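You operate a simulated robot arm through the tools that you are given. There is no shell and no other tool. Be economical: measure what you need, move in short steps, check, and stop when the job is done.

Carry out the task below with a simulated two-armed robot. There is one attempt and no reset: what you move stays moved.

JOB
Take the medium spacer and leave it on top of the white tours lot. Take the green pen and leave it on the proof board on the bench top. Pick up the prices lot with one hand, pass it to the other hand and put it on the check shelf. The order is free.

The check looks at the end state, three seconds after you hand in, the way a careful person would. Anything else that was tipped, shoved, dropped, spilled or broken makes it a failure.

ROBOT AND FRAMES
Two 7-joint arms with two-finger parallel grippers on one trunk, on a base that drives. Base frame: it is fixed to the floor where the robot stands at the start and does not move with it; the origin is under the middle of the robot, x ahead of it, y to its left, z up. Readings come in mm, rad, newtons and seconds.
The left shoulder is at the start at [70, 134, 1176], the right one opposite. With the tool pointing down near the work surface each hand reaches from about 100 to 640 mm from the robot's upright axis, wherever it stands, measured 20 degrees to its own side. Places, roughly: check shelf [7700, -2500, 300]; green pen (2x2x14 cm) [1000, 300, 900]; prices lot [10250, 0, 1000]; proof board [1250, 1250, 750]; tours lot [1250, 1500, 750]. Payload 1.57 kg a hand.
The TCP of each hand is the grasp point between the finger pads, 30 mm short of the fingertips. In the tool frame z runs along the fingers and y along their closing line. Largest opening 80 mm; finger width 17, thickness 12; the body of the gripper, 40 by 82 mm, starts 80 mm behind the TCP.
Orientation is that of the tool frame in the base frame, as a unit quaternion [x, y, z, w]. With the fingers straight down and closing along the base's y, the tool's x points along the base's -x, its y along +y and its z along -z.

CONTROLS
- The arms move only by the tool arm_command. It takes "left_plan", "right_plan" or both (then of equal length, played together; a hand with none holds still); each is one flat list of numbers, 7 for each row, row after row: the shift along the tool's x, y, z in mm, then the turn, a rotation vector about the tool's x, y, z in rad, then the opening, from 0 (shut) to 1 (fully open). In form: [tx, ty, tz, rx, ry, rz, jaw, tx, ty, tz, rx, ry, rz, jaw, ...]. A call has 1 to 20 rows; each row shifts and turns the commanded pose from where the row before left it, along the tool's axes as they then stand. Rows are played at 5 a second. More than 50 mm and 0.15 rad between two rows, or a gripper value outside its range, and nothing of the call is played. A pose out of reach is approached as far as the arm can. The call stops where the force on the tool passes 40 N (or 10 N more than at its start, if that is more) or the arm is blocked; 0.2 s more then pass. The fingers move at their own pace (about 153 mm/s each) and stop on an object; they squeeze with about 35 N. The grip force told is the motor's: it shows also when the fingers shut on nothing. Time passes only in rows, and 0.2 s behind the last, so rows that do not move let the fingers close. The reply holds the time, the measured pose of the TCP, the force on the tool along the base axes, the opening and the grip force, in the units named above and with some noise, with the torque about the TCP (base axes, N m) and any sound that the robot's microphone picked up.
- Cameras (640 x 400 px; columns grow to the right, rows downward): "scene" is now at [130.4, -9.9, 1403.5]; the picture's right is [-0.03, -1.00, 0.00], its down [-0.70, 0.02, -0.71] and it looks along [0.71, -0.02, -0.70] (base axes); focal length 277 px, centre (320, 200). "left" rides on the left gripper at [72, 7, -122] in its tool frame; the picture's right is [-0.09, 1.00, 0.00], its down [-0.84, -0.08, -0.54] and it looks along [-0.54, -0.05, 0.84] (tool axes); focal length 238 px, centre (320, 200). "right" rides on the right gripper at [72, -7, -122] in its tool frame; the picture's right is [0.09, 1.00, 0.00], its down [-0.84, 0.08, -0.54] and it looks along [-0.54, 0.05, 0.84] (tool axes); focal length 238 px, centre (320, 200). There is no depth. A picture from a camera that has moved, and an enlarged one, comes with that camera's place and axes in the base frame and with its lens. The place of the scene camera against the robot may be out by one fixed shift of up to 18 mm in any direction.
- snapshot(camera): a new picture of that camera. No time passes.
- raise_lower(by): slides the trunk up (or, below 0, down) by that many mm; the arms and the scene camera ride with it, the base frame stays. It gives what a move gives, with no picture.
- drive_base(legs): drives the robot by 1 to 6 legs, each [ahead, left, turn to the left] in mm, mm and rad, along the robot's own axes; the way and the turn of a leg run together, so that a leg with both is an arc; at most 1500 mm and 3.142 rad a leg. The arms and the cameras ride along, it lands a little off, and it stops where it bumps. It gives what a move gives.
- pan_tilt(pan, tilt): turns the head with the scene camera to pan (to the left, within 1.501 rad either way) and tilt (down, from -0.506 to 1.204), counted from straight ahead of the robot. It gives what a move gives.
- zoom(camera, box): a new picture of the part [left, top, right, bottom] of that camera's present view, enlarged. No time passes.
- finish_job(): hands the job in; it is judged then, once.

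Go step by step. Nothing tells you exact positions but the pictures and the camera data: compare them with the known pose of the tool, close in by small moves and look again before you grip or let go. The budget is 165 turns and 130 pictures, counting those below and the enlarged ones. Unless the task says otherwise, let go and move clear before handing in.

The tools are called after "Call:" as a command line: name --argument value ..., lists and objects as JSON in quotes. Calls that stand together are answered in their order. arm_command: Moves the arms, as the interface text tells. Its arguments: {"type":"object","properties":{"left_plan":{"type":"array","items":{"type":"number"}},"right_plan":{"type":"array","items":{"type":"number"}}},"required":[]} The other tools are called the same way: raise_lower (by) slides the trunk up or down; drive_base (legs) drives the base; pan_tilt (pan, tilt) turns the head that bears the scene camera; snapshot (camera) takes a picture; zoom (camera, box) takes an enlarged picture of a part of a camera's view; finish_job () hands the job in.

At the start:

```text
time_s: 0.0
left_eef_pos: [422.6, 153.2, 1032.1]
left_ee_rot: [0.0, 1.0, 0.0, -0.001]
left_contact_force: [-0.6, 1.2, 0.4]
left_moment: [0.02, 0.03, 0.02]
left_finger_gap: 79.8
left_grasp_force: 0.0
right_eef_pos: [393.4, -134.3, 1094.4]
right_ee_rot: [0.001, 1.0, 0.0, 0.0]
right_contact_force: [0.0, -0.5, -0.4]
right_moment: [0.01, 0.03, -0.05]
right_finger_gap: 79.9
right_grasp_force: 0.2
trunk travel left (down, up): [-750.0, 190.0]
robot x, y, heading: [1.1, -0.7, 0.001]
head pan, tilt: [-0.033, 0.778]
```

scene: 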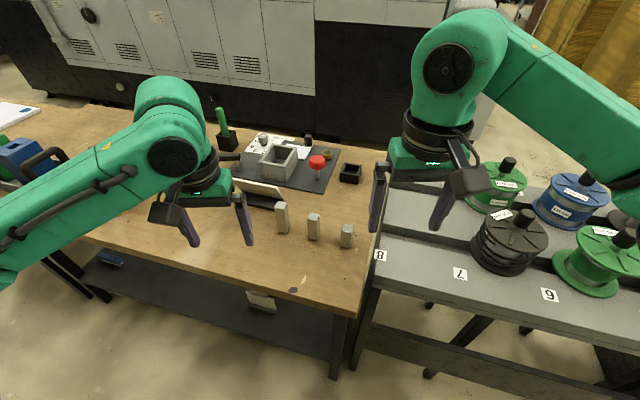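
right: 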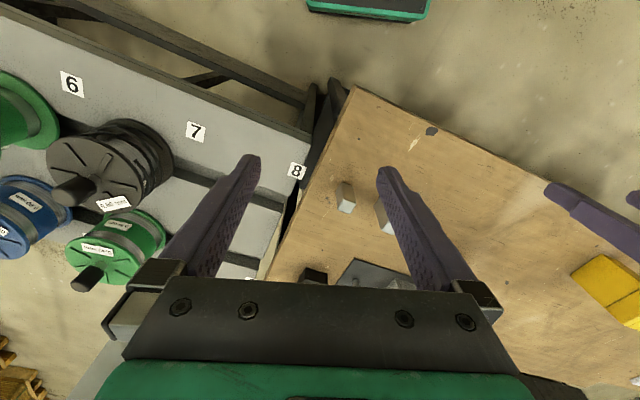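
left: 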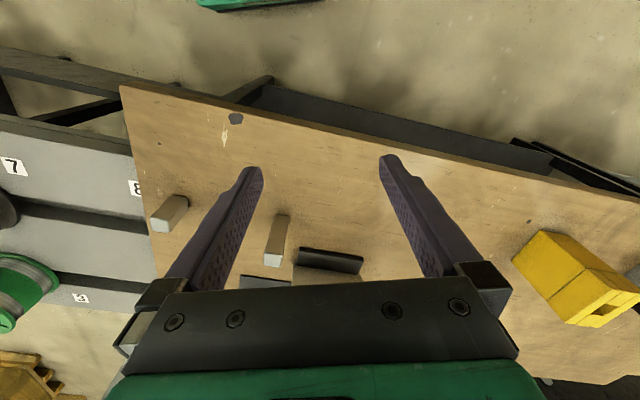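

I see a bench with three upright spacers of different heights, a green pen in a black holder, and a board further on. I'll zoom in on them and look left, where the proof board and lots should be.

Call:
zoom --camera "scene" --box '[190, 90, 390, 260]'

Call:
pan_tilt --pan 0.8 --tilt 0.5

Call:
snapshot --camera "scene"

```text
2.35 times, centred on (290, 175) of scene
camera zoom: at [130.4, -9.9, 1403.5], right [-0.03, -1.0, 0.0], down [-0.7, 0.02, -0.71], along [0.71, -0.02, -0.7], focal length 652 px, centre (391, 259)
```

zoom: 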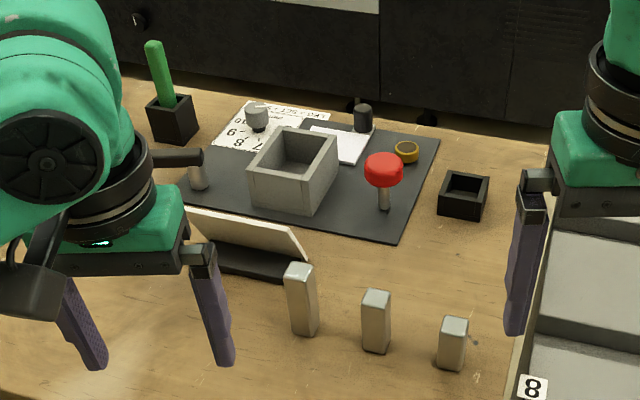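

```text
time_s: 1.2
left_eef_pos: [423.7, 153.1, 1033.1]
left_ee_rot: [0.0, 1.0, 0.0, -0.001]
left_contact_force: [0.6, -0.5, 0.2]
left_moment: [0.0, 0.02, -0.03]
left_finger_gap: 80.2
left_grasp_force: 0.1
right_eef_pos: [394.4, -135.6, 1095.5]
right_ee_rot: [0.0, 1.0, -0.001, -0.001]
right_contact_force: [0.5, 0.8, 0.3]
right_moment: [0.03, 0.04, -0.02]
right_finger_gap: 79.9
right_grasp_force: 0.1
trunk travel left (down, up): [-750.0, 190.0]
robot x, y, heading: [-1.6, -0.7, 0.001]
head pan, tilt: [0.799, 0.499]
```

```text
125 pictures are left
camera scene: at [112.4, 58.0, 1427.8], right [0.72, -0.7, 0.0], down [-0.33, -0.34, -0.88], along [0.61, 0.63, -0.48], focal length 277 px, centre (320, 200)
```

scene: 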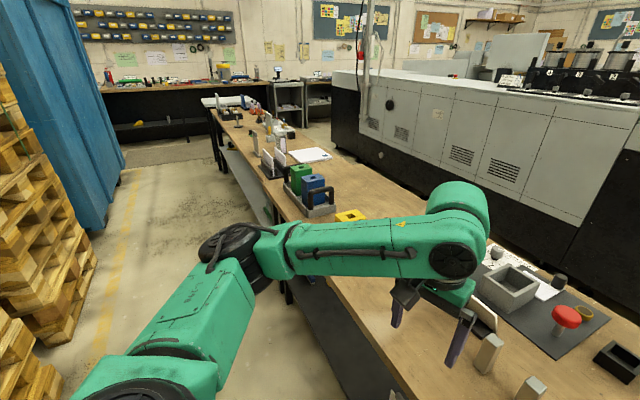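

The bench runs far to the left. I'll zoom into the area near the white paper, where the proof board and the tours lot should be.

Call:
zoom --camera "scene" --box '[200, 80, 380, 220]'

Call:
pan_tilt --pan 0.0 --tilt 0.2

Call:
snapshot --camera "scene"

Call:
pan_tilt --pan -1.0 --tilt 0.3

Call:
snapshot --camera "scene"

```text
2.86 times, centred on (290, 150) of scene
camera zoom: at [112.4, 58.0, 1427.8], right [0.72, -0.7, 0.0], down [-0.33, -0.34, -0.88], along [0.61, 0.63, -0.48], focal length 792 px, centre (406, 343)
```

zoom: 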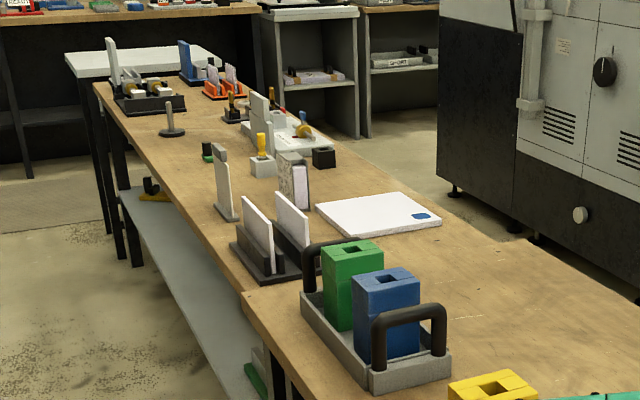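

```text
time_s: 2.3
left_eef_pos: [422.1, 152.9, 1031.8]
left_ee_rot: [0.0, 1.0, -0.001, -0.001]
left_contact_force: [0.1, 0.4, 0.2]
left_moment: [0.0, -0.02, -0.02]
left_finger_gap: 80.0
left_grasp_force: 0.0
right_eef_pos: [393.8, -136.5, 1096.1]
right_ee_rot: [0.001, 1.0, 0.0, 0.0]
right_contact_force: [0.1, 0.1, 0.6]
right_moment: [0.02, 0.0, 0.03]
right_finger_gap: 79.8
right_grasp_force: 0.0
trunk travel left (down, up): [-750.0, 190.0]
robot x, y, heading: [-0.1, 0.4, 0.002]
head pan, tilt: [0.0, 0.201]
```

```text
123 pictures are left
camera scene: at [142.0, -7.1, 1455.4], right [0.0, -1.0, 0.0], down [-0.2, 0.0, -0.98], along [0.98, 0.0, -0.2], focal length 277 px, centre (320, 200)
```

scene: 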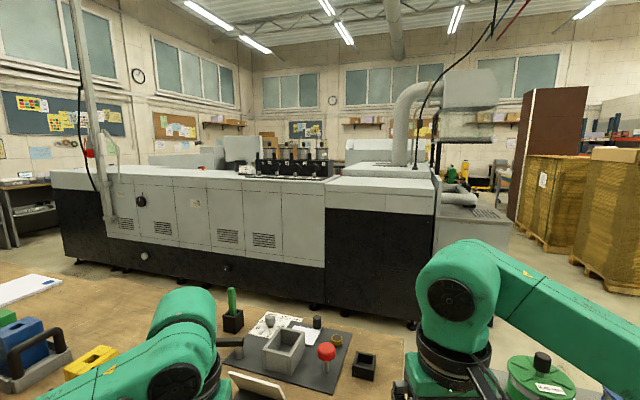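

```text
time_s: 3.6
left_eef_pos: [422.6, 153.6, 1033.1]
left_ee_rot: [0.0, 1.0, 0.0, -0.001]
left_contact_force: [-0.3, 0.2, -0.5]
left_moment: [-0.02, 0.01, 0.0]
left_finger_gap: 79.9
left_grasp_force: 0.0
right_eef_pos: [393.0, -134.8, 1095.1]
right_ee_rot: [-0.001, 1.0, -0.001, 0.0]
right_contact_force: [-0.2, -0.5, -0.1]
right_moment: [0.01, 0.03, 0.01]
right_finger_gap: 79.8
right_grasp_force: 0.0
trunk travel left (down, up): [-750.0, 190.0]
robot x, y, heading: [-0.1, 0.6, 0.004]
head pan, tilt: [-1.0, 0.3]
```

```text
122 pictures are left
camera scene: at [99.4, -85.7, 1446.2], right [-0.84, -0.54, 0.0], down [-0.16, 0.25, -0.96], along [0.52, -0.8, -0.3], focal length 277 px, centre (320, 200)
```

scene: 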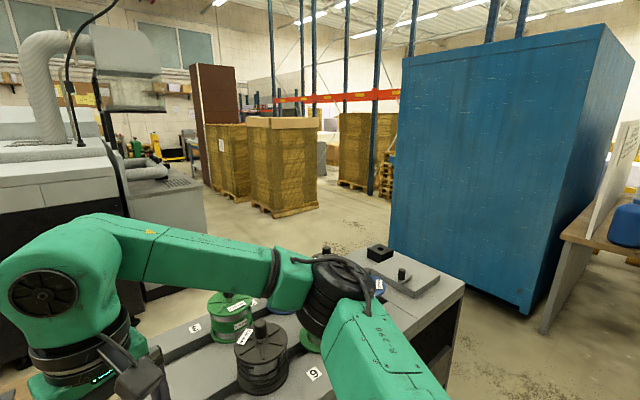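

The wide room has several stations. Now I look straight down at the bench in front of me to measure the spacers, pen and the clearance for the base.

Call:
pan_tilt --pan 0.0 --tilt 1.15

Call:
snapshot --camera "scene"

```text
time_s: 4.8
left_eef_pos: [422.8, 153.8, 1033.0]
left_ee_rot: [0.0, 1.0, 0.0, -0.001]
left_contact_force: [-0.4, -0.9, 0.2]
left_moment: [-0.01, 0.0, 0.01]
left_finger_gap: 79.9
left_grasp_force: 0.0
right_eef_pos: [393.6, -135.2, 1096.5]
right_ee_rot: [0.0, 1.0, -0.001, 0.0]
right_contact_force: [0.0, 0.8, -0.1]
right_moment: [0.01, -0.02, 0.05]
right_finger_gap: 80.1
right_grasp_force: 0.1
trunk travel left (down, up): [-750.0, 190.0]
robot x, y, heading: [-2.4, 2.1, 0.003]
head pan, tilt: [0.0, 1.15]
```

```text
121 pictures are left
camera scene: at [108.5, -7.3, 1377.0], right [0.0, -1.0, 0.0], down [-0.91, 0.0, -0.41], along [0.41, 0.0, -0.91], focal length 277 px, centre (320, 200)
```

scene: 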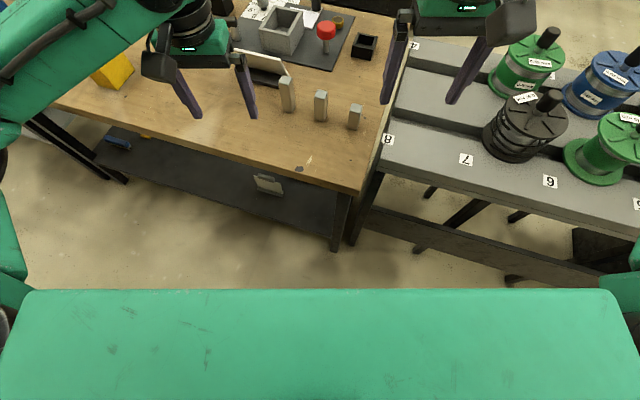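

Bench edge is at x≈410 (slanted), medium spacer base at about [642, -7]; the pen holder is around [1115, 350]. I'll drive ahead a bit and look again.

Call:
drive_base --legs '[[120, 0, 0]]'

Call:
pan_tilt --pan 0.0 --tilt 0.95

Call:
snapshot --camera "scene"

Call:
snapshot --camera "right"

```text
time_s: 6.1
left_eef_pos: [541.5, 151.8, 1032.5]
left_ee_rot: [0.001, 1.0, 0.0, 0.0]
left_contact_force: [0.0, -0.5, 0.0]
left_moment: [0.03, -0.02, 0.02]
left_finger_gap: 80.3
left_grasp_force: 0.1
right_eef_pos: [513.6, -136.1, 1095.1]
right_ee_rot: [0.002, 1.0, -0.001, 0.001]
right_contact_force: [-1.2, 0.3, -0.3]
right_moment: [0.01, -0.02, 0.01]
right_finger_gap: 80.0
right_grasp_force: 0.1
trunk travel left (down, up): [-750.0, 190.0]
robot x, y, heading: [121.0, 1.0, -0.005]
head pan, tilt: [0.0, 1.15]
```

```text
time_s: 6.8
left_eef_pos: [544.4, 152.1, 1031.9]
left_ee_rot: [0.0, 1.0, 0.0, -0.002]
left_contact_force: [0.7, 0.2, -0.7]
left_moment: [-0.01, 0.01, 0.0]
left_finger_gap: 80.2
left_grasp_force: 0.1
right_eef_pos: [516.0, -136.0, 1095.9]
right_ee_rot: [0.001, 1.0, -0.001, 0.0]
right_contact_force: [0.2, 0.8, -0.9]
right_moment: [0.02, 0.01, 0.04]
right_finger_gap: 80.0
right_grasp_force: 0.1
trunk travel left (down, up): [-750.0, 190.0]
robot x, y, heading: [123.4, 0.5, -0.001]
head pan, tilt: [0.0, 0.949]
```

```text
120 pictures are left
camera scene: at [243.4, -7.5, 1390.1], right [0.0, -1.0, 0.0], down [-0.81, 0.0, -0.58], along [0.58, 0.0, -0.81], focal length 277 px, centre (320, 200)
```

scene: 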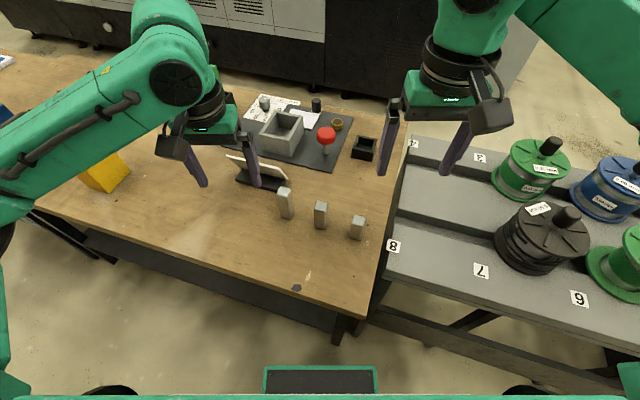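

```text
119 pictures are left
camera right: at [443.5, -142.0, 1217.4], right [-0.09, 1.0, 0.0], down [0.84, 0.08, 0.54], along [0.54, 0.05, -0.84], focal length 238 px, centre (320, 200)
```

right: 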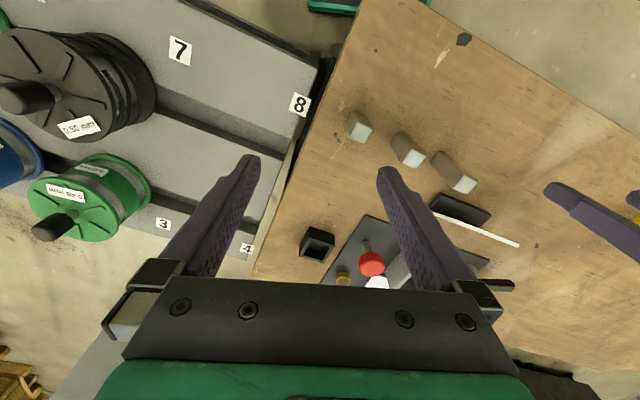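

By triangulation the bench top is about z≈840, with the medium spacer near [555, 0]. I'll move the left hand aside and bring the right hand over the spacer for a look.

Call:
arm_command --right_plan '[-12, 45, 10, 0, 0, 0, 1, -12, 45, 10, 0, 0, 0, 1, -12, 45, 10, 0, 0, 0, 1]' --left_plan '[0, 45, 0, 0, 0, 0, 1, 0, 45, 0, 0, 0, 0, 1, 0, 45, 0, 0, 0, 0, 1]'

Call:
snapshot --camera "right"

```text
time_s: 7.6
left_eef_pos: [545.6, 288.4, 1030.4]
left_ee_rot: [0.002, 1.0, -0.002, -0.001]
left_contact_force: [-0.3, 1.0, -0.1]
left_moment: [-0.01, 0.01, -0.01]
left_finger_gap: 79.9
left_grasp_force: 0.1
right_eef_pos: [549.0, 1.2, 1064.7]
right_ee_rot: [0.002, 1.0, -0.002, 0.0]
right_contact_force: [-0.4, 0.4, 0.1]
right_moment: [-0.06, 0.0, 0.04]
right_finger_gap: 79.9
right_grasp_force: 0.0
trunk travel left (down, up): [-750.0, 190.0]
robot x, y, heading: [121.6, 0.3, -0.001]
head pan, tilt: [0.0, 0.949]
```

```text
118 pictures are left
camera right: at [477.8, -4.7, 1186.5], right [-0.09, 1.0, 0.0], down [0.84, 0.08, 0.54], along [0.54, 0.04, -0.84], focal length 238 px, centre (320, 200)
```

right: 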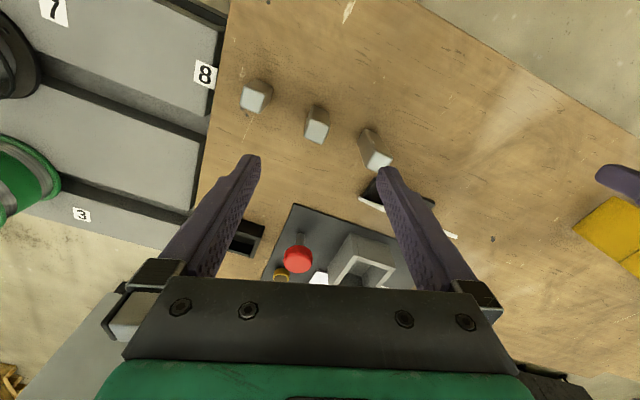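

Medium spacer top is near [558, -5, 910]. I zoom to see its orientation.

Call:
zoom --camera "right" --box '[230, 60, 410, 180]'

```text
3.33 times, centred on (320, 120) of right
camera zoom: at [477.8, -4.7, 1186.5], right [-0.09, 1.0, 0.0], down [0.84, 0.08, 0.54], along [0.54, 0.04, -0.84], focal length 794 px, centre (320, 467)
```

zoom: 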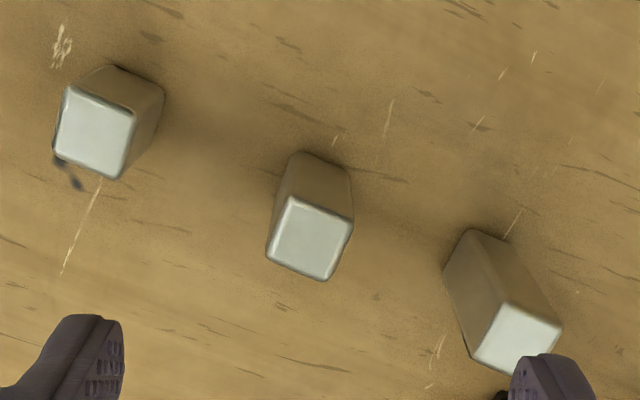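

Medium spacer is yawed about 14°. I rotate the tool to match, descend part way and check.

Call:
arm_command --right_plan '[-9, -6, 0, 0, 0, 0.125, 1, 0, 0, 30, 0, 0, 0.125, 1, 0, 0, 45, 0, 0, 0, 1, 0, 0, 30, 0, 0, 0, 1]'

Call:
snapshot --camera "right"

```text
time_s: 8.6
left_eef_pos: [545.3, 285.3, 1032.2]
left_ee_rot: [0.001, 1.0, 0.0, -0.001]
left_contact_force: [-0.1, -0.1, 1.2]
left_moment: [0.01, -0.01, 0.01]
left_finger_gap: 80.0
left_grasp_force: 0.2
right_eef_pos: [560.7, -7.7, 960.0]
right_ee_rot: [0.126, 0.992, -0.001, 0.0]
right_contact_force: [-0.6, 0.0, 0.3]
right_moment: [-0.01, 0.02, 0.03]
right_finger_gap: 79.9
right_grasp_force: 0.1
trunk travel left (down, up): [-750.0, 190.0]
robot x, y, heading: [119.3, -1.2, -0.002]
head pan, tilt: [0.0, 0.949]
```

```text
116 pictures are left
camera right: at [489.0, 4.0, 1082.5], right [0.16, 0.99, 0.0], down [0.83, -0.13, 0.54], along [0.54, -0.09, -0.84], focal length 238 px, centre (320, 200)
```

right: 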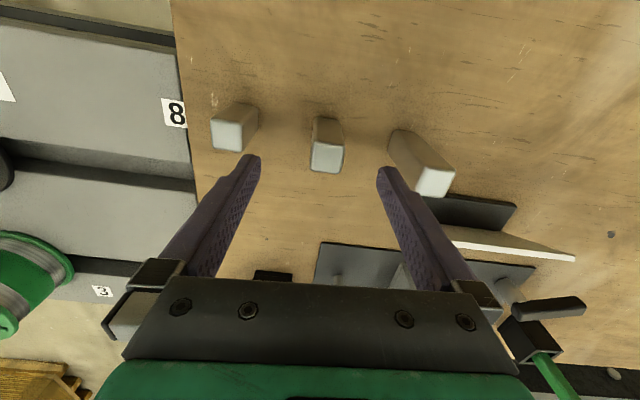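

Aligned. I narrow the jaws to stay clear of the neighbours and descend to grasp height.

Call:
arm_command --right_plan '[0, 5, 0, 0, 0, 0, 0.6, 0, 0, 25, 0, 0, 0, 0.6, 0, 0, 25, 0, 0, 0, 0.6, 0, 0, 22, 0, 0, 0, 0.6]'

Call:
snapshot --camera "right"

```text
time_s: 9.6
left_eef_pos: [545.3, 286.6, 1031.5]
left_ee_rot: [0.001, 1.0, 0.0, -0.001]
left_contact_force: [0.4, -0.1, -0.5]
left_moment: [-0.01, -0.02, 0.01]
left_finger_gap: 80.1
left_grasp_force: 0.0
right_eef_pos: [560.7, -2.2, 890.0]
right_ee_rot: [0.125, 0.992, -0.001, 0.001]
right_contact_force: [0.9, 0.1, -0.1]
right_moment: [0.01, -0.02, 0.0]
right_finger_gap: 47.9
right_grasp_force: 0.0
trunk travel left (down, up): [-750.0, 190.0]
robot x, y, heading: [119.6, -2.6, -0.002]
head pan, tilt: [0.0, 0.949]
```

```text
115 pictures are left
camera right: at [490.7, 9.7, 1011.1], right [0.16, 0.99, 0.0], down [0.83, -0.13, 0.54], along [0.54, -0.09, -0.84], focal length 238 px, centre (320, 200)
```

right: 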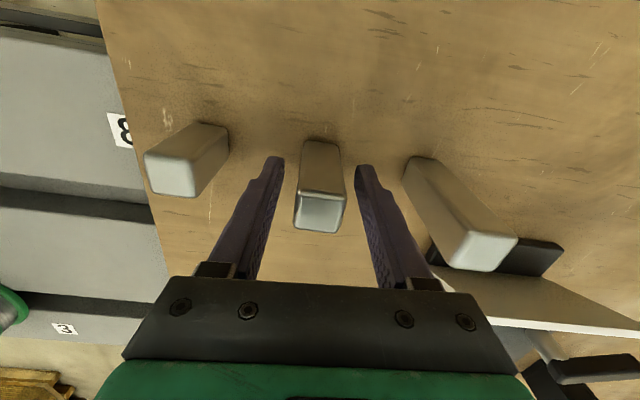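

Spacer is between the fingers. Close, wait, then lift.

Call:
arm_command --right_plan '[0, 0, 0, 0, 0, 0, 0, 0, 0, 0, 0, 0, 0, 0, 0, 0, 0, 0, 0, 0, 0, 0, 0, -30, 0, 0, 0, 0, 0, 0, -45, 0, 0, 0, 0, 0, 0, -45, 0, 0, 0, 0]'

Call:
snapshot --camera "right"

Call:
snapshot --camera "scene"

```text
time_s: 11.0
left_eef_pos: [545.1, 287.5, 1031.7]
left_ee_rot: [0.001, 1.0, -0.001, 0.0]
left_contact_force: [-0.1, 0.9, 0.3]
left_moment: [-0.01, 0.01, 0.01]
left_finger_gap: 80.1
left_grasp_force: 0.0
right_eef_pos: [556.9, -3.3, 1009.9]
right_ee_rot: [0.125, 0.992, -0.001, 0.0]
right_contact_force: [0.0, -0.1, -2.1]
right_moment: [-0.03, 0.02, 0.01]
right_finger_gap: 25.6
right_grasp_force: 35.4
trunk travel left (down, up): [-750.0, 190.0]
robot x, y, heading: [118.9, 0.4, -0.005]
head pan, tilt: [0.0, 0.949]
```

```text
114 pictures are left
camera right: at [486.9, 10.5, 1131.3], right [0.16, 0.99, 0.0], down [0.83, -0.13, 0.54], along [0.53, -0.09, -0.84], focal length 238 px, centre (320, 200)
```

right: 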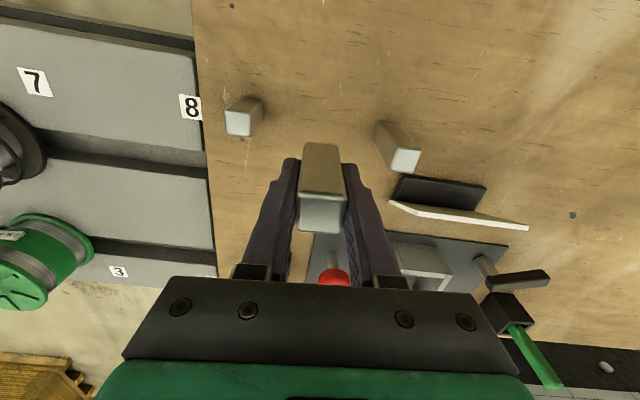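

```text
113 pictures are left
camera scene: at [242.2, -6.9, 1390.3], right [0.0, -1.0, 0.0], down [-0.81, 0.0, -0.58], along [0.58, 0.0, -0.81], focal length 277 px, centre (320, 200)
```

scene: 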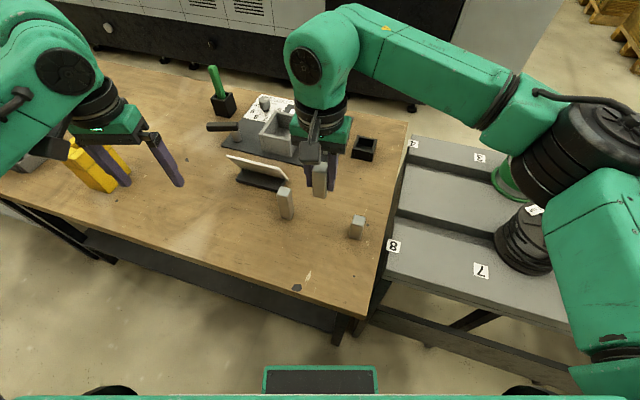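

The medium spacer is held. Next I shift left, turn square to the bench, and creep ahead toward the pen at about [980, 302], z up to ~980.

Call:
drive_base --legs '[[0, 300, 0], [0, 0, -0.3], [130, 0, 0]]'

Call:
pan_tilt --pan 0.0 --tilt 0.8

Call:
snapshot --camera "scene"

Call:
snapshot --camera "left"

```text
time_s: 14.9
left_eef_pos: [729.4, 415.0, 1032.2]
left_ee_rot: [0.148, 0.989, 0.0, 0.0]
left_contact_force: [1.0, -0.4, -0.1]
left_moment: [-0.01, 0.0, -0.03]
left_finger_gap: 80.1
left_grasp_force: 0.0
right_eef_pos: [657.7, 135.4, 1009.0]
right_ee_rot: [0.269, 0.963, 0.0, 0.001]
right_contact_force: [-0.2, -0.7, -1.3]
right_moment: [0.0, -0.03, 0.01]
right_finger_gap: 25.9
right_grasp_force: 34.9
trunk travel left (down, up): [-750.0, 190.0]
robot x, y, heading: [241.6, 266.1, -0.299]
head pan, tilt: [0.0, 0.949]
```

```text
time_s: 15.6
left_eef_pos: [732.7, 414.5, 1031.3]
left_ee_rot: [0.147, 0.989, 0.0, -0.001]
left_contact_force: [0.3, 0.4, 0.6]
left_moment: [0.01, -0.01, -0.01]
left_finger_gap: 80.0
left_grasp_force: 0.1
right_eef_pos: [660.9, 134.9, 1008.6]
right_ee_rot: [0.271, 0.963, -0.002, 0.0]
right_contact_force: [1.1, 0.4, -2.0]
right_moment: [0.0, 0.01, 0.02]
right_finger_gap: 25.5
right_grasp_force: 35.4
trunk travel left (down, up): [-750.0, 190.0]
robot x, y, heading: [242.3, 263.8, -0.296]
head pan, tilt: [0.0, 0.799]
```

```text
112 pictures are left
camera scene: at [366.7, 218.1, 1401.7], right [-0.29, -0.96, 0.0], down [-0.69, 0.21, -0.7], along [0.67, -0.2, -0.72], focal length 277 px, centre (320, 200)
```

scene: 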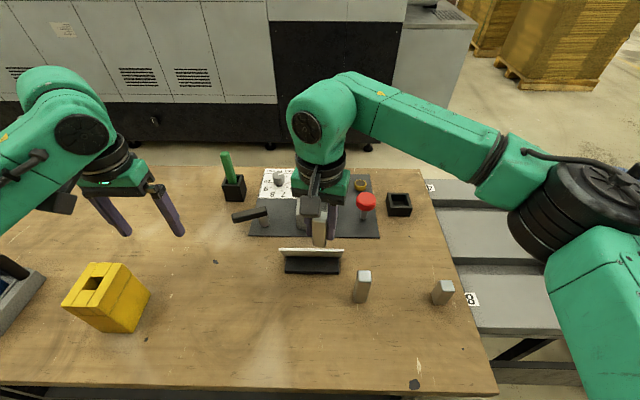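

```text
111 pictures are left
camera left: at [665.3, 441.1, 1153.9], right [0.38, 0.93, 0.0], down [0.78, -0.32, 0.54], along [0.5, -0.21, -0.84], focal length 238 px, centre (320, 200)
```

left: 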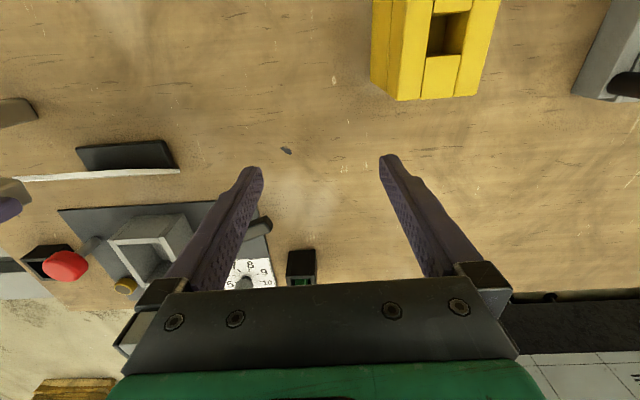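

I'm square to the bench; the pen stands near [977, 285], protruding from its holder from z≈900 to 985. I draw the right hand back and bring the left hand forward, tilted 45°.

Call:
arm_command --right_plan '[24, -27, -10, 0, 0, 0, 0, 24, -27, -10, 0, 0, 0, 0, 24, -27, -10, 0, 0, 0, 0, 24, -27, -10, 0, 0, 0, 0, 0, 0, 0, 0, 0, 0, 0, 0, 0, 0, 0, 0, 0, 0, 0, 0, 0, 0, 0, 0, 0, 0, 0, 0, 0, 0, 0, 0, 0, 0, 0, 0, 0, 0, 0, 0, 0, 0, 0, 0, 0, 0]' --left_plan '[0, -13, 0, 0, 0, 0, 1, 0, -13, 0, 0, 0, 0, 1, -40, -13, 0, 0, 0, 0, 1, -40, -13, 0, 0, 0, 0, 1, 0, 0, 0, 0, -0.131, 0, 1, 0, 0, 0, 0, -0.131, 0, 1, 0, 0, 0, 0, -0.131, 0, 1, 0, 0, 0, 0, -0.131, 0, 1, 0, 0, 0, 0, -0.131, 0, 1, 0, 0, 0, 0, -0.131, 0, 1]'

Call:
snapshot --camera "left"

Call:
snapshot --camera "scene"

```text
time_s: 17.8
left_eef_pos: [791.9, 341.7, 1031.8]
left_ee_rot: [0.136, 0.913, -0.057, 0.38]
left_contact_force: [-0.9, 0.2, -0.7]
left_moment: [0.01, 0.0, 0.03]
left_finger_gap: 79.9
left_grasp_force: 0.1
right_eef_pos: [521.7, 92.6, 1050.0]
right_ee_rot: [0.27, 0.963, 0.0, 0.0]
right_contact_force: [-0.4, -0.9, -2.1]
right_moment: [-0.02, 0.01, -0.02]
right_finger_gap: 25.6
right_grasp_force: 34.9
trunk travel left (down, up): [-750.0, 190.0]
robot x, y, heading: [242.8, 259.6, -0.299]
head pan, tilt: [0.0, 0.799]
```

```text
110 pictures are left
camera left: at [662.8, 387.4, 1067.5], right [0.35, 0.93, 0.06], down [0.17, -0.13, 0.98], along [0.92, -0.33, -0.21], focal length 238 px, centre (320, 200)
```

left: 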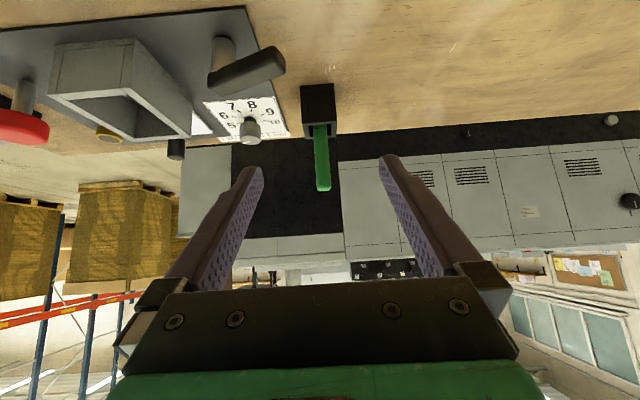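

```text
109 pictures are left
camera scene: at [365.1, 218.6, 1401.9], right [-0.29, -0.96, 0.0], down [-0.69, 0.21, -0.7], along [0.67, -0.2, -0.72], focal length 277 px, centre (320, 200)
```

scene: 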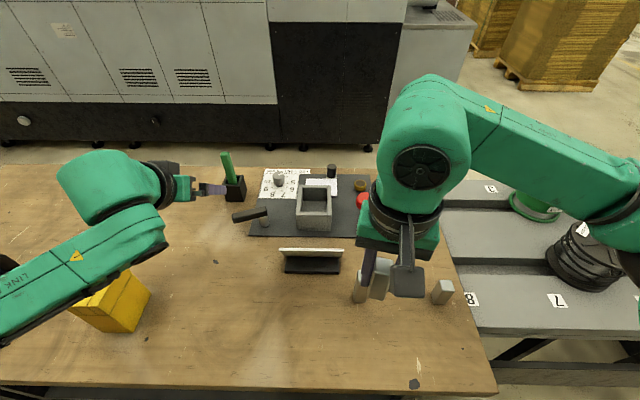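

Pen lines up laterally with the left hand. I close in along the tool axis, stopping about 60 mm short.

Call:
arm_command --left_plan '[-12.4, 0, 38, 0, 0, 0, 1, -12.4, 0, 38, 0, 0, 0, 1, -12.4, 0, 38, 0, 0, 0, 1, -12.4, 0, 38, 0, 0, 0, 1]'

Call:
snapshot --camera "left"

Call:
zoom --camera "scene" --box '[130, 110, 370, 260]'

```text
time_s: 18.8
left_eef_pos: [932.3, 298.9, 958.7]
left_ee_rot: [0.138, 0.914, -0.056, 0.378]
left_contact_force: [-0.6, -0.4, -0.9]
left_moment: [0.0, 0.01, -0.01]
left_finger_gap: 80.2
left_grasp_force: 0.0
right_eef_pos: [525.3, 89.5, 1049.4]
right_ee_rot: [0.269, 0.963, -0.001, -0.001]
right_contact_force: [0.2, 0.3, -2.4]
right_moment: [0.02, 0.01, 0.0]
right_finger_gap: 25.9
right_grasp_force: 35.0
trunk travel left (down, up): [-750.0, 190.0]
robot x, y, heading: [243.4, 262.8, -0.298]
head pan, tilt: [0.0, 0.799]
```

```text
108 pictures are left
camera left: at [802.5, 343.9, 995.0], right [0.35, 0.93, 0.07], down [0.18, -0.14, 0.97], along [0.92, -0.33, -0.21], focal length 238 px, centre (320, 200)
```

left: 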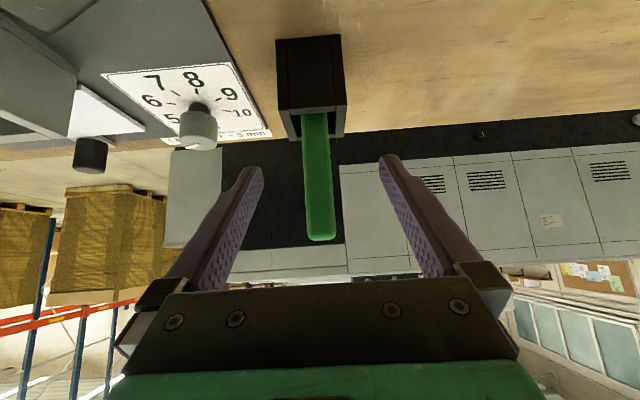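

```text
2.67 times, centred on (250, 185) of scene
camera zoom: at [367.9, 216.7, 1401.6], right [-0.29, -0.96, 0.0], down [-0.69, 0.21, -0.7], along [0.67, -0.2, -0.72], focal length 739 px, centre (507, 240)
```

zoom: 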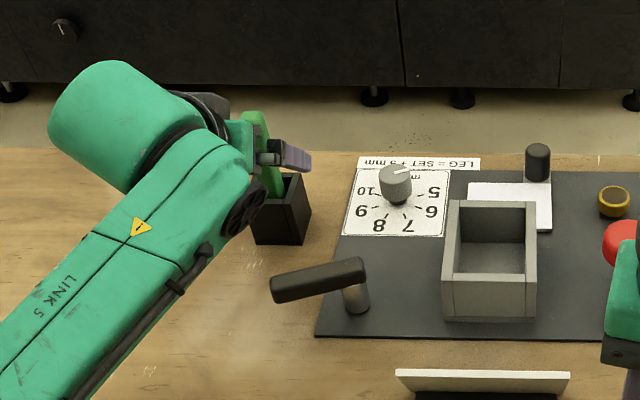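

Recomputing from the two hand views, the pen is at about [950, 294], already nearly between the pads. I advance 26 mm along the tool and check once more.

Call:
arm_command --left_plan '[0, 0, 13, 0, 0, 0, 1, 0, 0, 13, 0, 0, 0, 1]'

Call:
snapshot --camera "left"

```text
time_s: 19.4
left_eef_pos: [947.2, 293.3, 940.3]
left_ee_rot: [0.138, 0.913, -0.057, 0.379]
left_contact_force: [0.2, -0.4, 0.1]
left_moment: [0.01, -0.01, 0.0]
left_finger_gap: 80.1
left_grasp_force: 0.1
right_eef_pos: [523.3, 90.4, 1049.0]
right_ee_rot: [0.27, 0.963, -0.001, -0.002]
right_contact_force: [0.5, 0.1, -2.5]
right_moment: [0.03, -0.01, 0.0]
right_finger_gap: 25.9
right_grasp_force: 35.0
trunk travel left (down, up): [-750.0, 190.0]
robot x, y, heading: [240.0, 266.7, -0.3]
head pan, tilt: [0.0, 0.799]
```

```text
106 pictures are left
camera left: at [818.1, 339.0, 976.7], right [0.35, 0.93, 0.07], down [0.18, -0.14, 0.97], along [0.92, -0.33, -0.21], focal length 238 px, centre (320, 200)
```

left: 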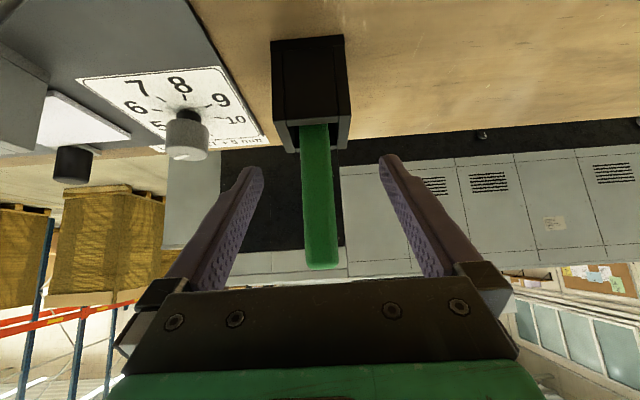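

The pen is centred at grasp depth. Close and lift straight up out of the holder.

Call:
arm_command --left_plan '[0, 0, 0, 0, 0, 0, 0, 0, 0, 0, 0, 0, 0, 0, 0, 0, 0, 0, 0, 0, 0, -14, 0, -14, 0, 0, 0, 0, -21, 0, -21, 0, 0, 0, 0, -21, 0, -21, 0, 0, 0, 0, -21, 0, -21, 0, 0, 0, 0]'

Call:
snapshot --camera "left"

Call:
snapshot --camera "scene"

```text
time_s: 21.0
left_eef_pos: [946.6, 293.5, 1049.7]
left_ee_rot: [0.136, 0.914, -0.056, 0.378]
left_contact_force: [-0.7, 1.2, -0.7]
left_moment: [0.03, -0.01, 0.01]
left_finger_gap: 18.9
left_grasp_force: 33.1
right_eef_pos: [522.2, 90.7, 1049.6]
right_ee_rot: [0.27, 0.963, 0.0, 0.001]
right_contact_force: [0.7, -1.2, -1.9]
right_moment: [0.02, 0.04, 0.03]
right_finger_gap: 25.9
right_grasp_force: 35.0
trunk travel left (down, up): [-750.0, 190.0]
robot x, y, heading: [243.0, 265.1, -0.294]
head pan, tilt: [0.0, 0.799]
```

```text
105 pictures are left
camera left: at [817.3, 339.9, 1086.4], right [0.35, 0.93, 0.07], down [0.18, -0.14, 0.97], along [0.92, -0.33, -0.21], focal length 238 px, centre (320, 200)
```

left: 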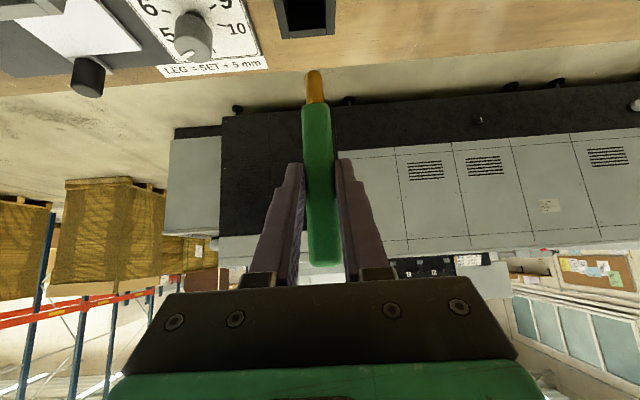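

```text
104 pictures are left
camera scene: at [365.7, 217.7, 1401.8], right [-0.29, -0.96, 0.0], down [-0.69, 0.21, -0.7], along [0.67, -0.2, -0.72], focal length 277 px, centre (320, 200)
```

scene: 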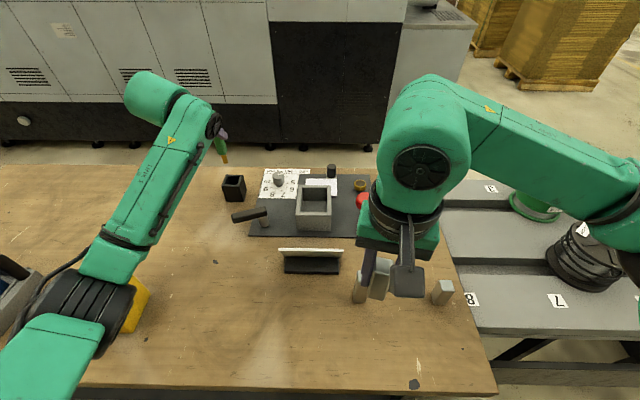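

Both items are held. I retract the left arm, raise the trunk for clearance, and drive left along the bench.

Call:
arm_command --left_plan '[35, 0, -35, 0, 0, 0, 0, 35, 0, -35, 0, 0, 0, 0, 35, 0, -35, 0, 0, 0, 0, 35, 0, -35, 0, 0, 0, 0, 35, 0, -35, 0, 0, 0, 0]'

Call:
raise_lower --by 150

Call:
drive_base --legs '[[-100, 0, 0], [0, 750, 0]]'

Call:
pan_tilt --pan 0.5 --tilt 0.6

Call:
snapshot --camera "scene"

```text
time_s: 22.4
left_eef_pos: [724.9, 408.5, 1060.7]
left_ee_rot: [0.141, 0.909, 0.042, 0.39]
left_contact_force: [0.8, -0.7, -0.4]
left_moment: [0.03, 0.01, 0.0]
left_finger_gap: 18.9
left_grasp_force: 33.5
left hand out of reach, approached as far as the arm can: row 5
right_eef_pos: [522.9, 89.7, 1049.1]
right_ee_rot: [0.271, 0.963, 0.0, 0.0]
right_contact_force: [-0.1, 0.4, -2.4]
right_moment: [0.0, -0.01, 0.0]
right_finger_gap: 25.8
right_grasp_force: 35.0
trunk travel left (down, up): [-750.0, 190.0]
robot x, y, heading: [243.8, 265.7, -0.301]
head pan, tilt: [0.0, 0.799]
stopped in row 5 (left hand): the arm was blocked; the commanded pose is now the measured one
```

```text
time_s: 24.1
left_eef_pos: [723.6, 409.9, 1211.0]
left_ee_rot: [0.14, 0.909, 0.042, 0.389]
left_contact_force: [-0.4, 0.0, 0.3]
left_moment: [0.01, 0.03, 0.04]
left_finger_gap: 18.9
left_grasp_force: 33.0
right_eef_pos: [522.4, 91.5, 1199.1]
right_ee_rot: [0.271, 0.963, -0.001, -0.001]
right_contact_force: [0.4, 0.2, -1.3]
right_moment: [-0.01, 0.03, -0.02]
right_finger_gap: 25.5
right_grasp_force: 34.6
trunk travel left (down, up): [-900.0, 40.0]
robot x, y, heading: [239.9, 261.1, -0.302]
head pan, tilt: [0.0, 0.799]
```

```text
time_s: 28.9
left_eef_pos: [842.4, 1147.7, 1213.0]
left_ee_rot: [0.139, 0.909, 0.043, 0.39]
left_contact_force: [-0.8, -0.7, -0.5]
left_moment: [-0.01, -0.01, 0.0]
left_finger_gap: 19.0
left_grasp_force: 32.9
right_eef_pos: [642.1, 827.3, 1199.1]
right_ee_rot: [0.267, 0.964, 0.0, 0.0]
right_contact_force: [0.0, -0.3, -2.6]
right_moment: [0.02, -0.02, 0.0]
right_finger_gap: 25.7
right_grasp_force: 35.5
trunk travel left (down, up): [-900.0, 40.0]
robot x, y, heading: [359.5, 997.3, -0.289]
head pan, tilt: [0.0, 0.799]
```

```text
time_s: 29.8
left_eef_pos: [842.4, 1149.9, 1211.8]
left_ee_rot: [0.138, 0.909, 0.043, 0.39]
left_contact_force: [-0.6, -0.6, -0.4]
left_moment: [0.01, 0.01, -0.02]
left_finger_gap: 18.8
left_grasp_force: 33.2
right_eef_pos: [643.2, 829.7, 1199.2]
right_ee_rot: [0.268, 0.963, -0.002, 0.0]
right_contact_force: [-0.1, -1.1, -2.5]
right_moment: [-0.01, -0.02, 0.0]
right_finger_gap: 25.7
right_grasp_force: 35.2
trunk travel left (down, up): [-900.0, 40.0]
robot x, y, heading: [357.8, 999.8, -0.293]
head pan, tilt: [0.499, 0.6]
```

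```text
103 pictures are left
camera scene: at [494.4, 997.0, 1568.6], right [0.21, -0.98, 0.0], down [-0.55, -0.12, -0.82], along [0.81, 0.17, -0.57], focal length 277 px, centre (320, 200)
```

scene: 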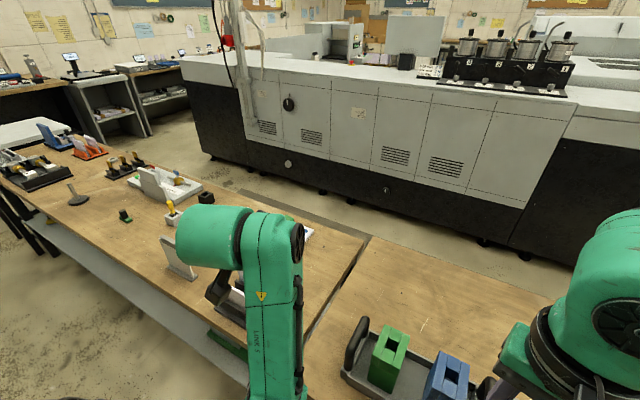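

The left arm hides the board. I drive on a bit farther and look straight ahead.

Call:
drive_base --legs '[[0, 350, 0]]'

Call:
pan_tilt --pan 0.0 --tilt 0.8

Call:
snapshot --camera "scene"

Call:
snapshot --camera "left"

Call:
snapshot --camera "right"

```text
time_s: 32.1
left_eef_pos: [944.5, 1485.8, 1211.4]
left_ee_rot: [0.139, 0.909, 0.043, 0.39]
left_contact_force: [0.6, -1.0, 0.1]
left_moment: [0.03, 0.03, 0.03]
left_finger_gap: 19.0
left_grasp_force: 33.7
right_eef_pos: [743.3, 1166.7, 1198.6]
right_ee_rot: [0.268, 0.963, 0.0, 0.0]
right_contact_force: [0.2, -0.5, -1.2]
right_moment: [0.01, 0.03, 0.02]
right_finger_gap: 25.7
right_grasp_force: 35.2
trunk travel left (down, up): [-900.0, 40.0]
robot x, y, heading: [462.3, 1338.9, -0.285]
head pan, tilt: [0.499, 0.6]
```

```text
time_s: 33.1
left_eef_pos: [944.4, 1490.0, 1211.2]
left_ee_rot: [0.139, 0.909, 0.043, 0.39]
left_contact_force: [0.0, 0.3, 0.1]
left_moment: [-0.01, 0.0, 0.02]
left_finger_gap: 18.9
left_grasp_force: 33.3
right_eef_pos: [744.8, 1169.2, 1198.7]
right_ee_rot: [0.268, 0.963, -0.001, 0.0]
right_contact_force: [0.0, -0.9, -1.9]
right_moment: [0.01, -0.01, -0.03]
right_finger_gap: 25.6
right_grasp_force: 34.5
trunk travel left (down, up): [-900.0, 40.0]
robot x, y, heading: [463.3, 1342.2, -0.294]
head pan, tilt: [0.0, 0.799]
```

```text
102 pictures are left
camera scene: at [587.3, 1295.7, 1551.8], right [-0.29, -0.96, 0.0], down [-0.69, 0.21, -0.7], along [0.67, -0.2, -0.72], focal length 277 px, centre (320, 200)
```

scene: 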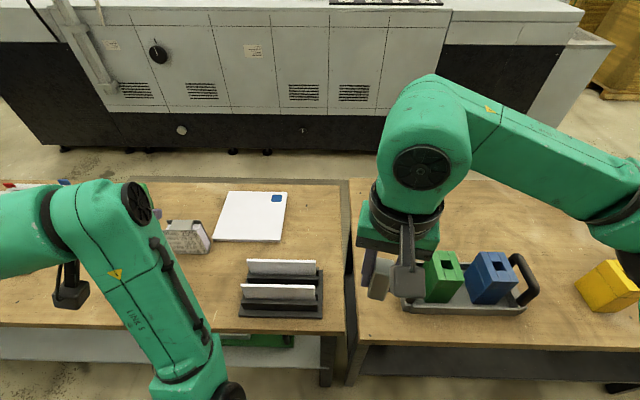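

```text
101 pictures are left
camera left: at [810.4, 1519.4, 1247.4], right [0.28, 0.93, 0.25], down [0.14, -0.3, 0.94], along [0.95, -0.23, -0.22], focal length 238 px, centre (320, 200)
```

left: 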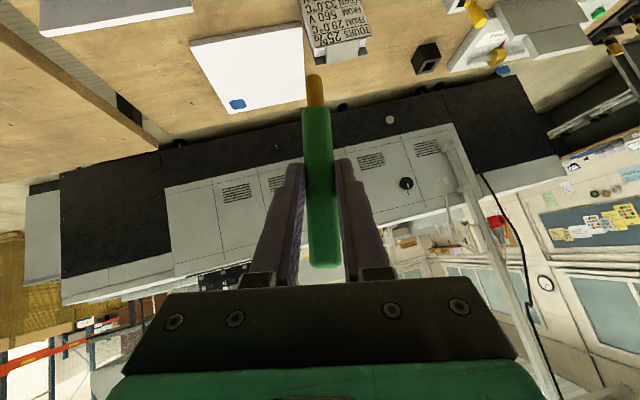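

```text
100 pictures are left
camera right: at [679.9, 1201.1, 1321.1], right [0.44, 0.9, 0.0], down [0.76, -0.37, 0.54], along [0.49, -0.24, -0.84], focal length 238 px, centre (320, 200)
```

right: 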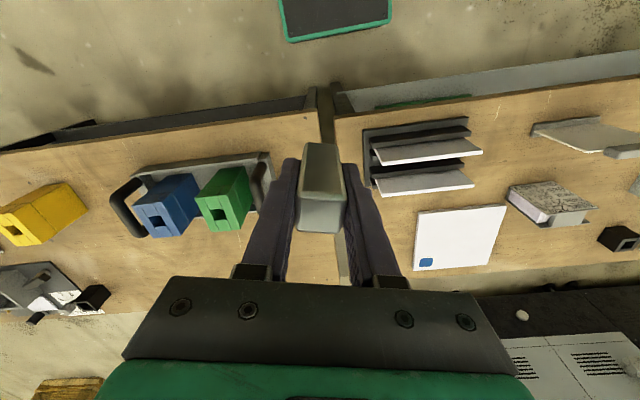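

The white board with a blue spot looks like the proof board, and the box left of it reads "TOURS". I zoom in to verify.

Call:
zoom --camera "scene" --box '[150, 170, 310, 270]'

Call:
zoom --camera "left" --box '[180, 0, 460, 120]'

Call:
zoom --camera "right" --box '[340, 90, 640, 280]'

```text
4.00 times, centred on (230, 220) of scene
camera zoom: at [587.3, 1295.7, 1551.8], right [-0.29, -0.96, 0.0], down [-0.69, 0.21, -0.7], along [0.67, -0.2, -0.72], focal length 1109 px, centre (680, 120)
```

zoom: 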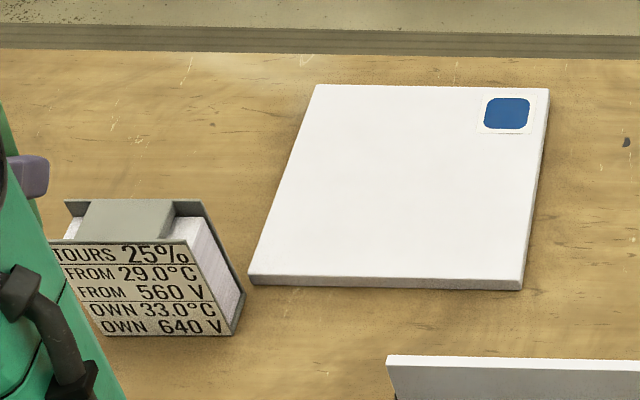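

```text
2.29 times, centred on (320, 60) of left
camera zoom: at [810.4, 1519.4, 1247.4], right [0.28, 0.93, 0.25], down [0.14, -0.3, 0.94], along [0.95, -0.23, -0.22], focal length 545 px, centre (320, 520)
```

zoom: 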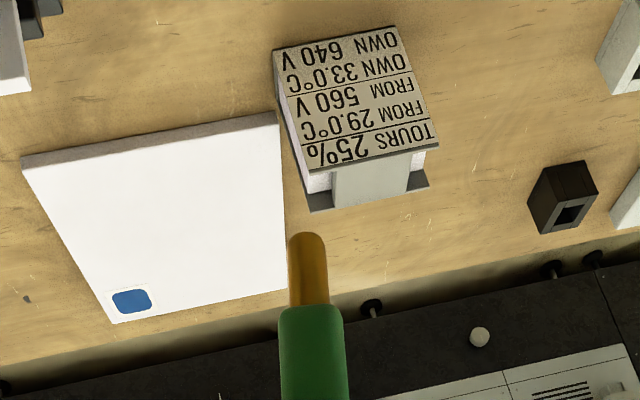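

```text
2.11 times, centred on (490, 185) of right
camera zoom: at [679.9, 1201.1, 1321.1], right [0.44, 0.9, 0.0], down [0.76, -0.37, 0.54], along [0.49, -0.24, -0.84], focal length 502 px, centre (-38, 232)
```

zoom: 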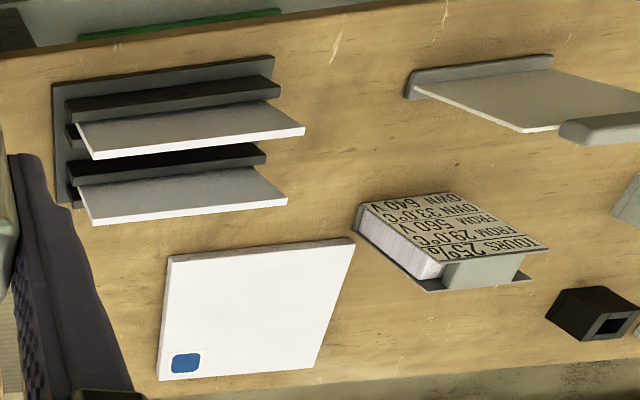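

The board (blue sticker) is centred near [1210, 1350], and the TOURS lot stands left of it near [1170, 1530]. The pen sits at 45° in the tool, so I reorient the left hand in the air so that the pen lies horizontal.

Call:
arm_command --left_plan '[0, 0, 0, 0.0112, 0.0739, 0.124, 0, 0, 0, 0, 0.0112, 0.0739, 0.124, 0, 0, 0, 0, 0.0112, 0.0739, 0.124, 0, 0, 0, 0, 0.0112, 0.0739, 0.124, 0, 0, 0, 0, 0.0112, 0.0739, 0.124, 0, 0, 0, 0, 0.0112, 0.0739, 0.124, 0, 0, 0, 0, 0.0112, 0.0739, 0.124, 0, 0, 0, 0, 0.0112, 0.0739, 0.124, 0, 0, 0, 0, 0.0112, 0.0739, 0.124, 0, 0, 0, 0, 0.0112, 0.0739, 0.124, 0, 0, 0, 0, 0.0112, 0.0739, 0.124, 0, 0, 0, 0, 0.0112, 0.0739, 0.124, 0, 0, 0, 0, 0.0112, 0.0739, 0.124, 0, 0, 0, 0, 0.0112, 0.0739, 0.124, 0]'

Call:
snapshot --camera "scene"

Call:
snapshot --camera "left"

```text
time_s: 36.1
left_eef_pos: [973.1, 1495.1, 1177.9]
left_ee_rot: [0.739, 0.554, 0.309, -0.228]
left_contact_force: [0.0, 0.1, -0.5]
left_moment: [0.01, 0.0, 0.0]
left_finger_gap: 18.7
left_grasp_force: 33.3
left hand out of reach, approached as far as the arm can: row 2, 3, 4, 5, 6, 8
right_eef_pos: [744.3, 1168.3, 1199.8]
right_ee_rot: [0.268, 0.963, 0.0, 0.0]
right_contact_force: [0.0, -0.3, -0.5]
right_moment: [0.0, -0.02, 0.02]
right_finger_gap: 25.6
right_grasp_force: 35.1
trunk travel left (down, up): [-900.0, 40.0]
robot x, y, heading: [464.9, 1338.8, -0.296]
head pan, tilt: [0.0, 0.799]
```

```text
96 pictures are left
camera scene: at [587.1, 1294.6, 1551.8], right [-0.29, -0.96, 0.0], down [-0.69, 0.21, -0.7], along [0.67, -0.2, -0.72], focal length 277 px, centre (320, 200)
```

scene: 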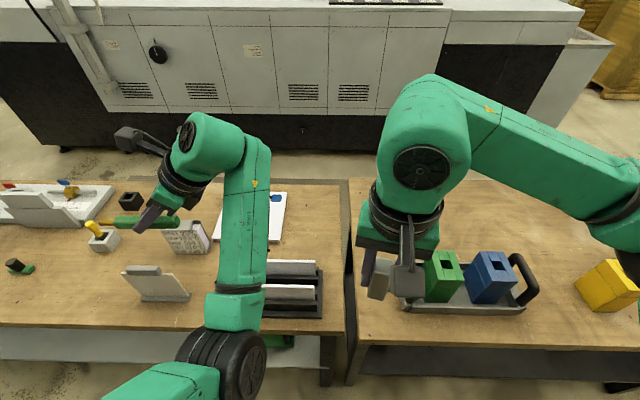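

```text
95 pictures are left
camera left: at [968.9, 1458.2, 1315.3], right [0.94, -0.35, -0.06], down [-0.35, -0.91, -0.21], along [0.02, 0.22, -0.98], focal length 238 px, centre (320, 200)
```

left: 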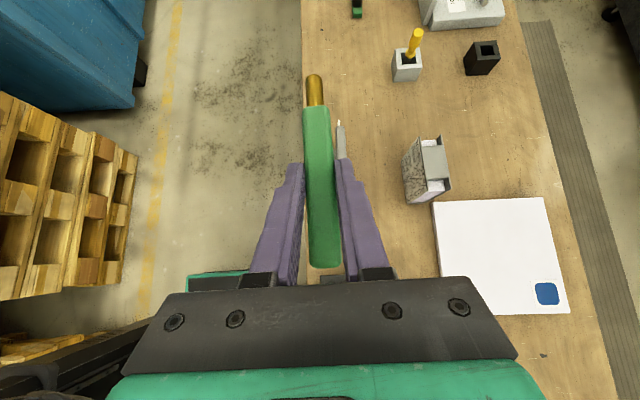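

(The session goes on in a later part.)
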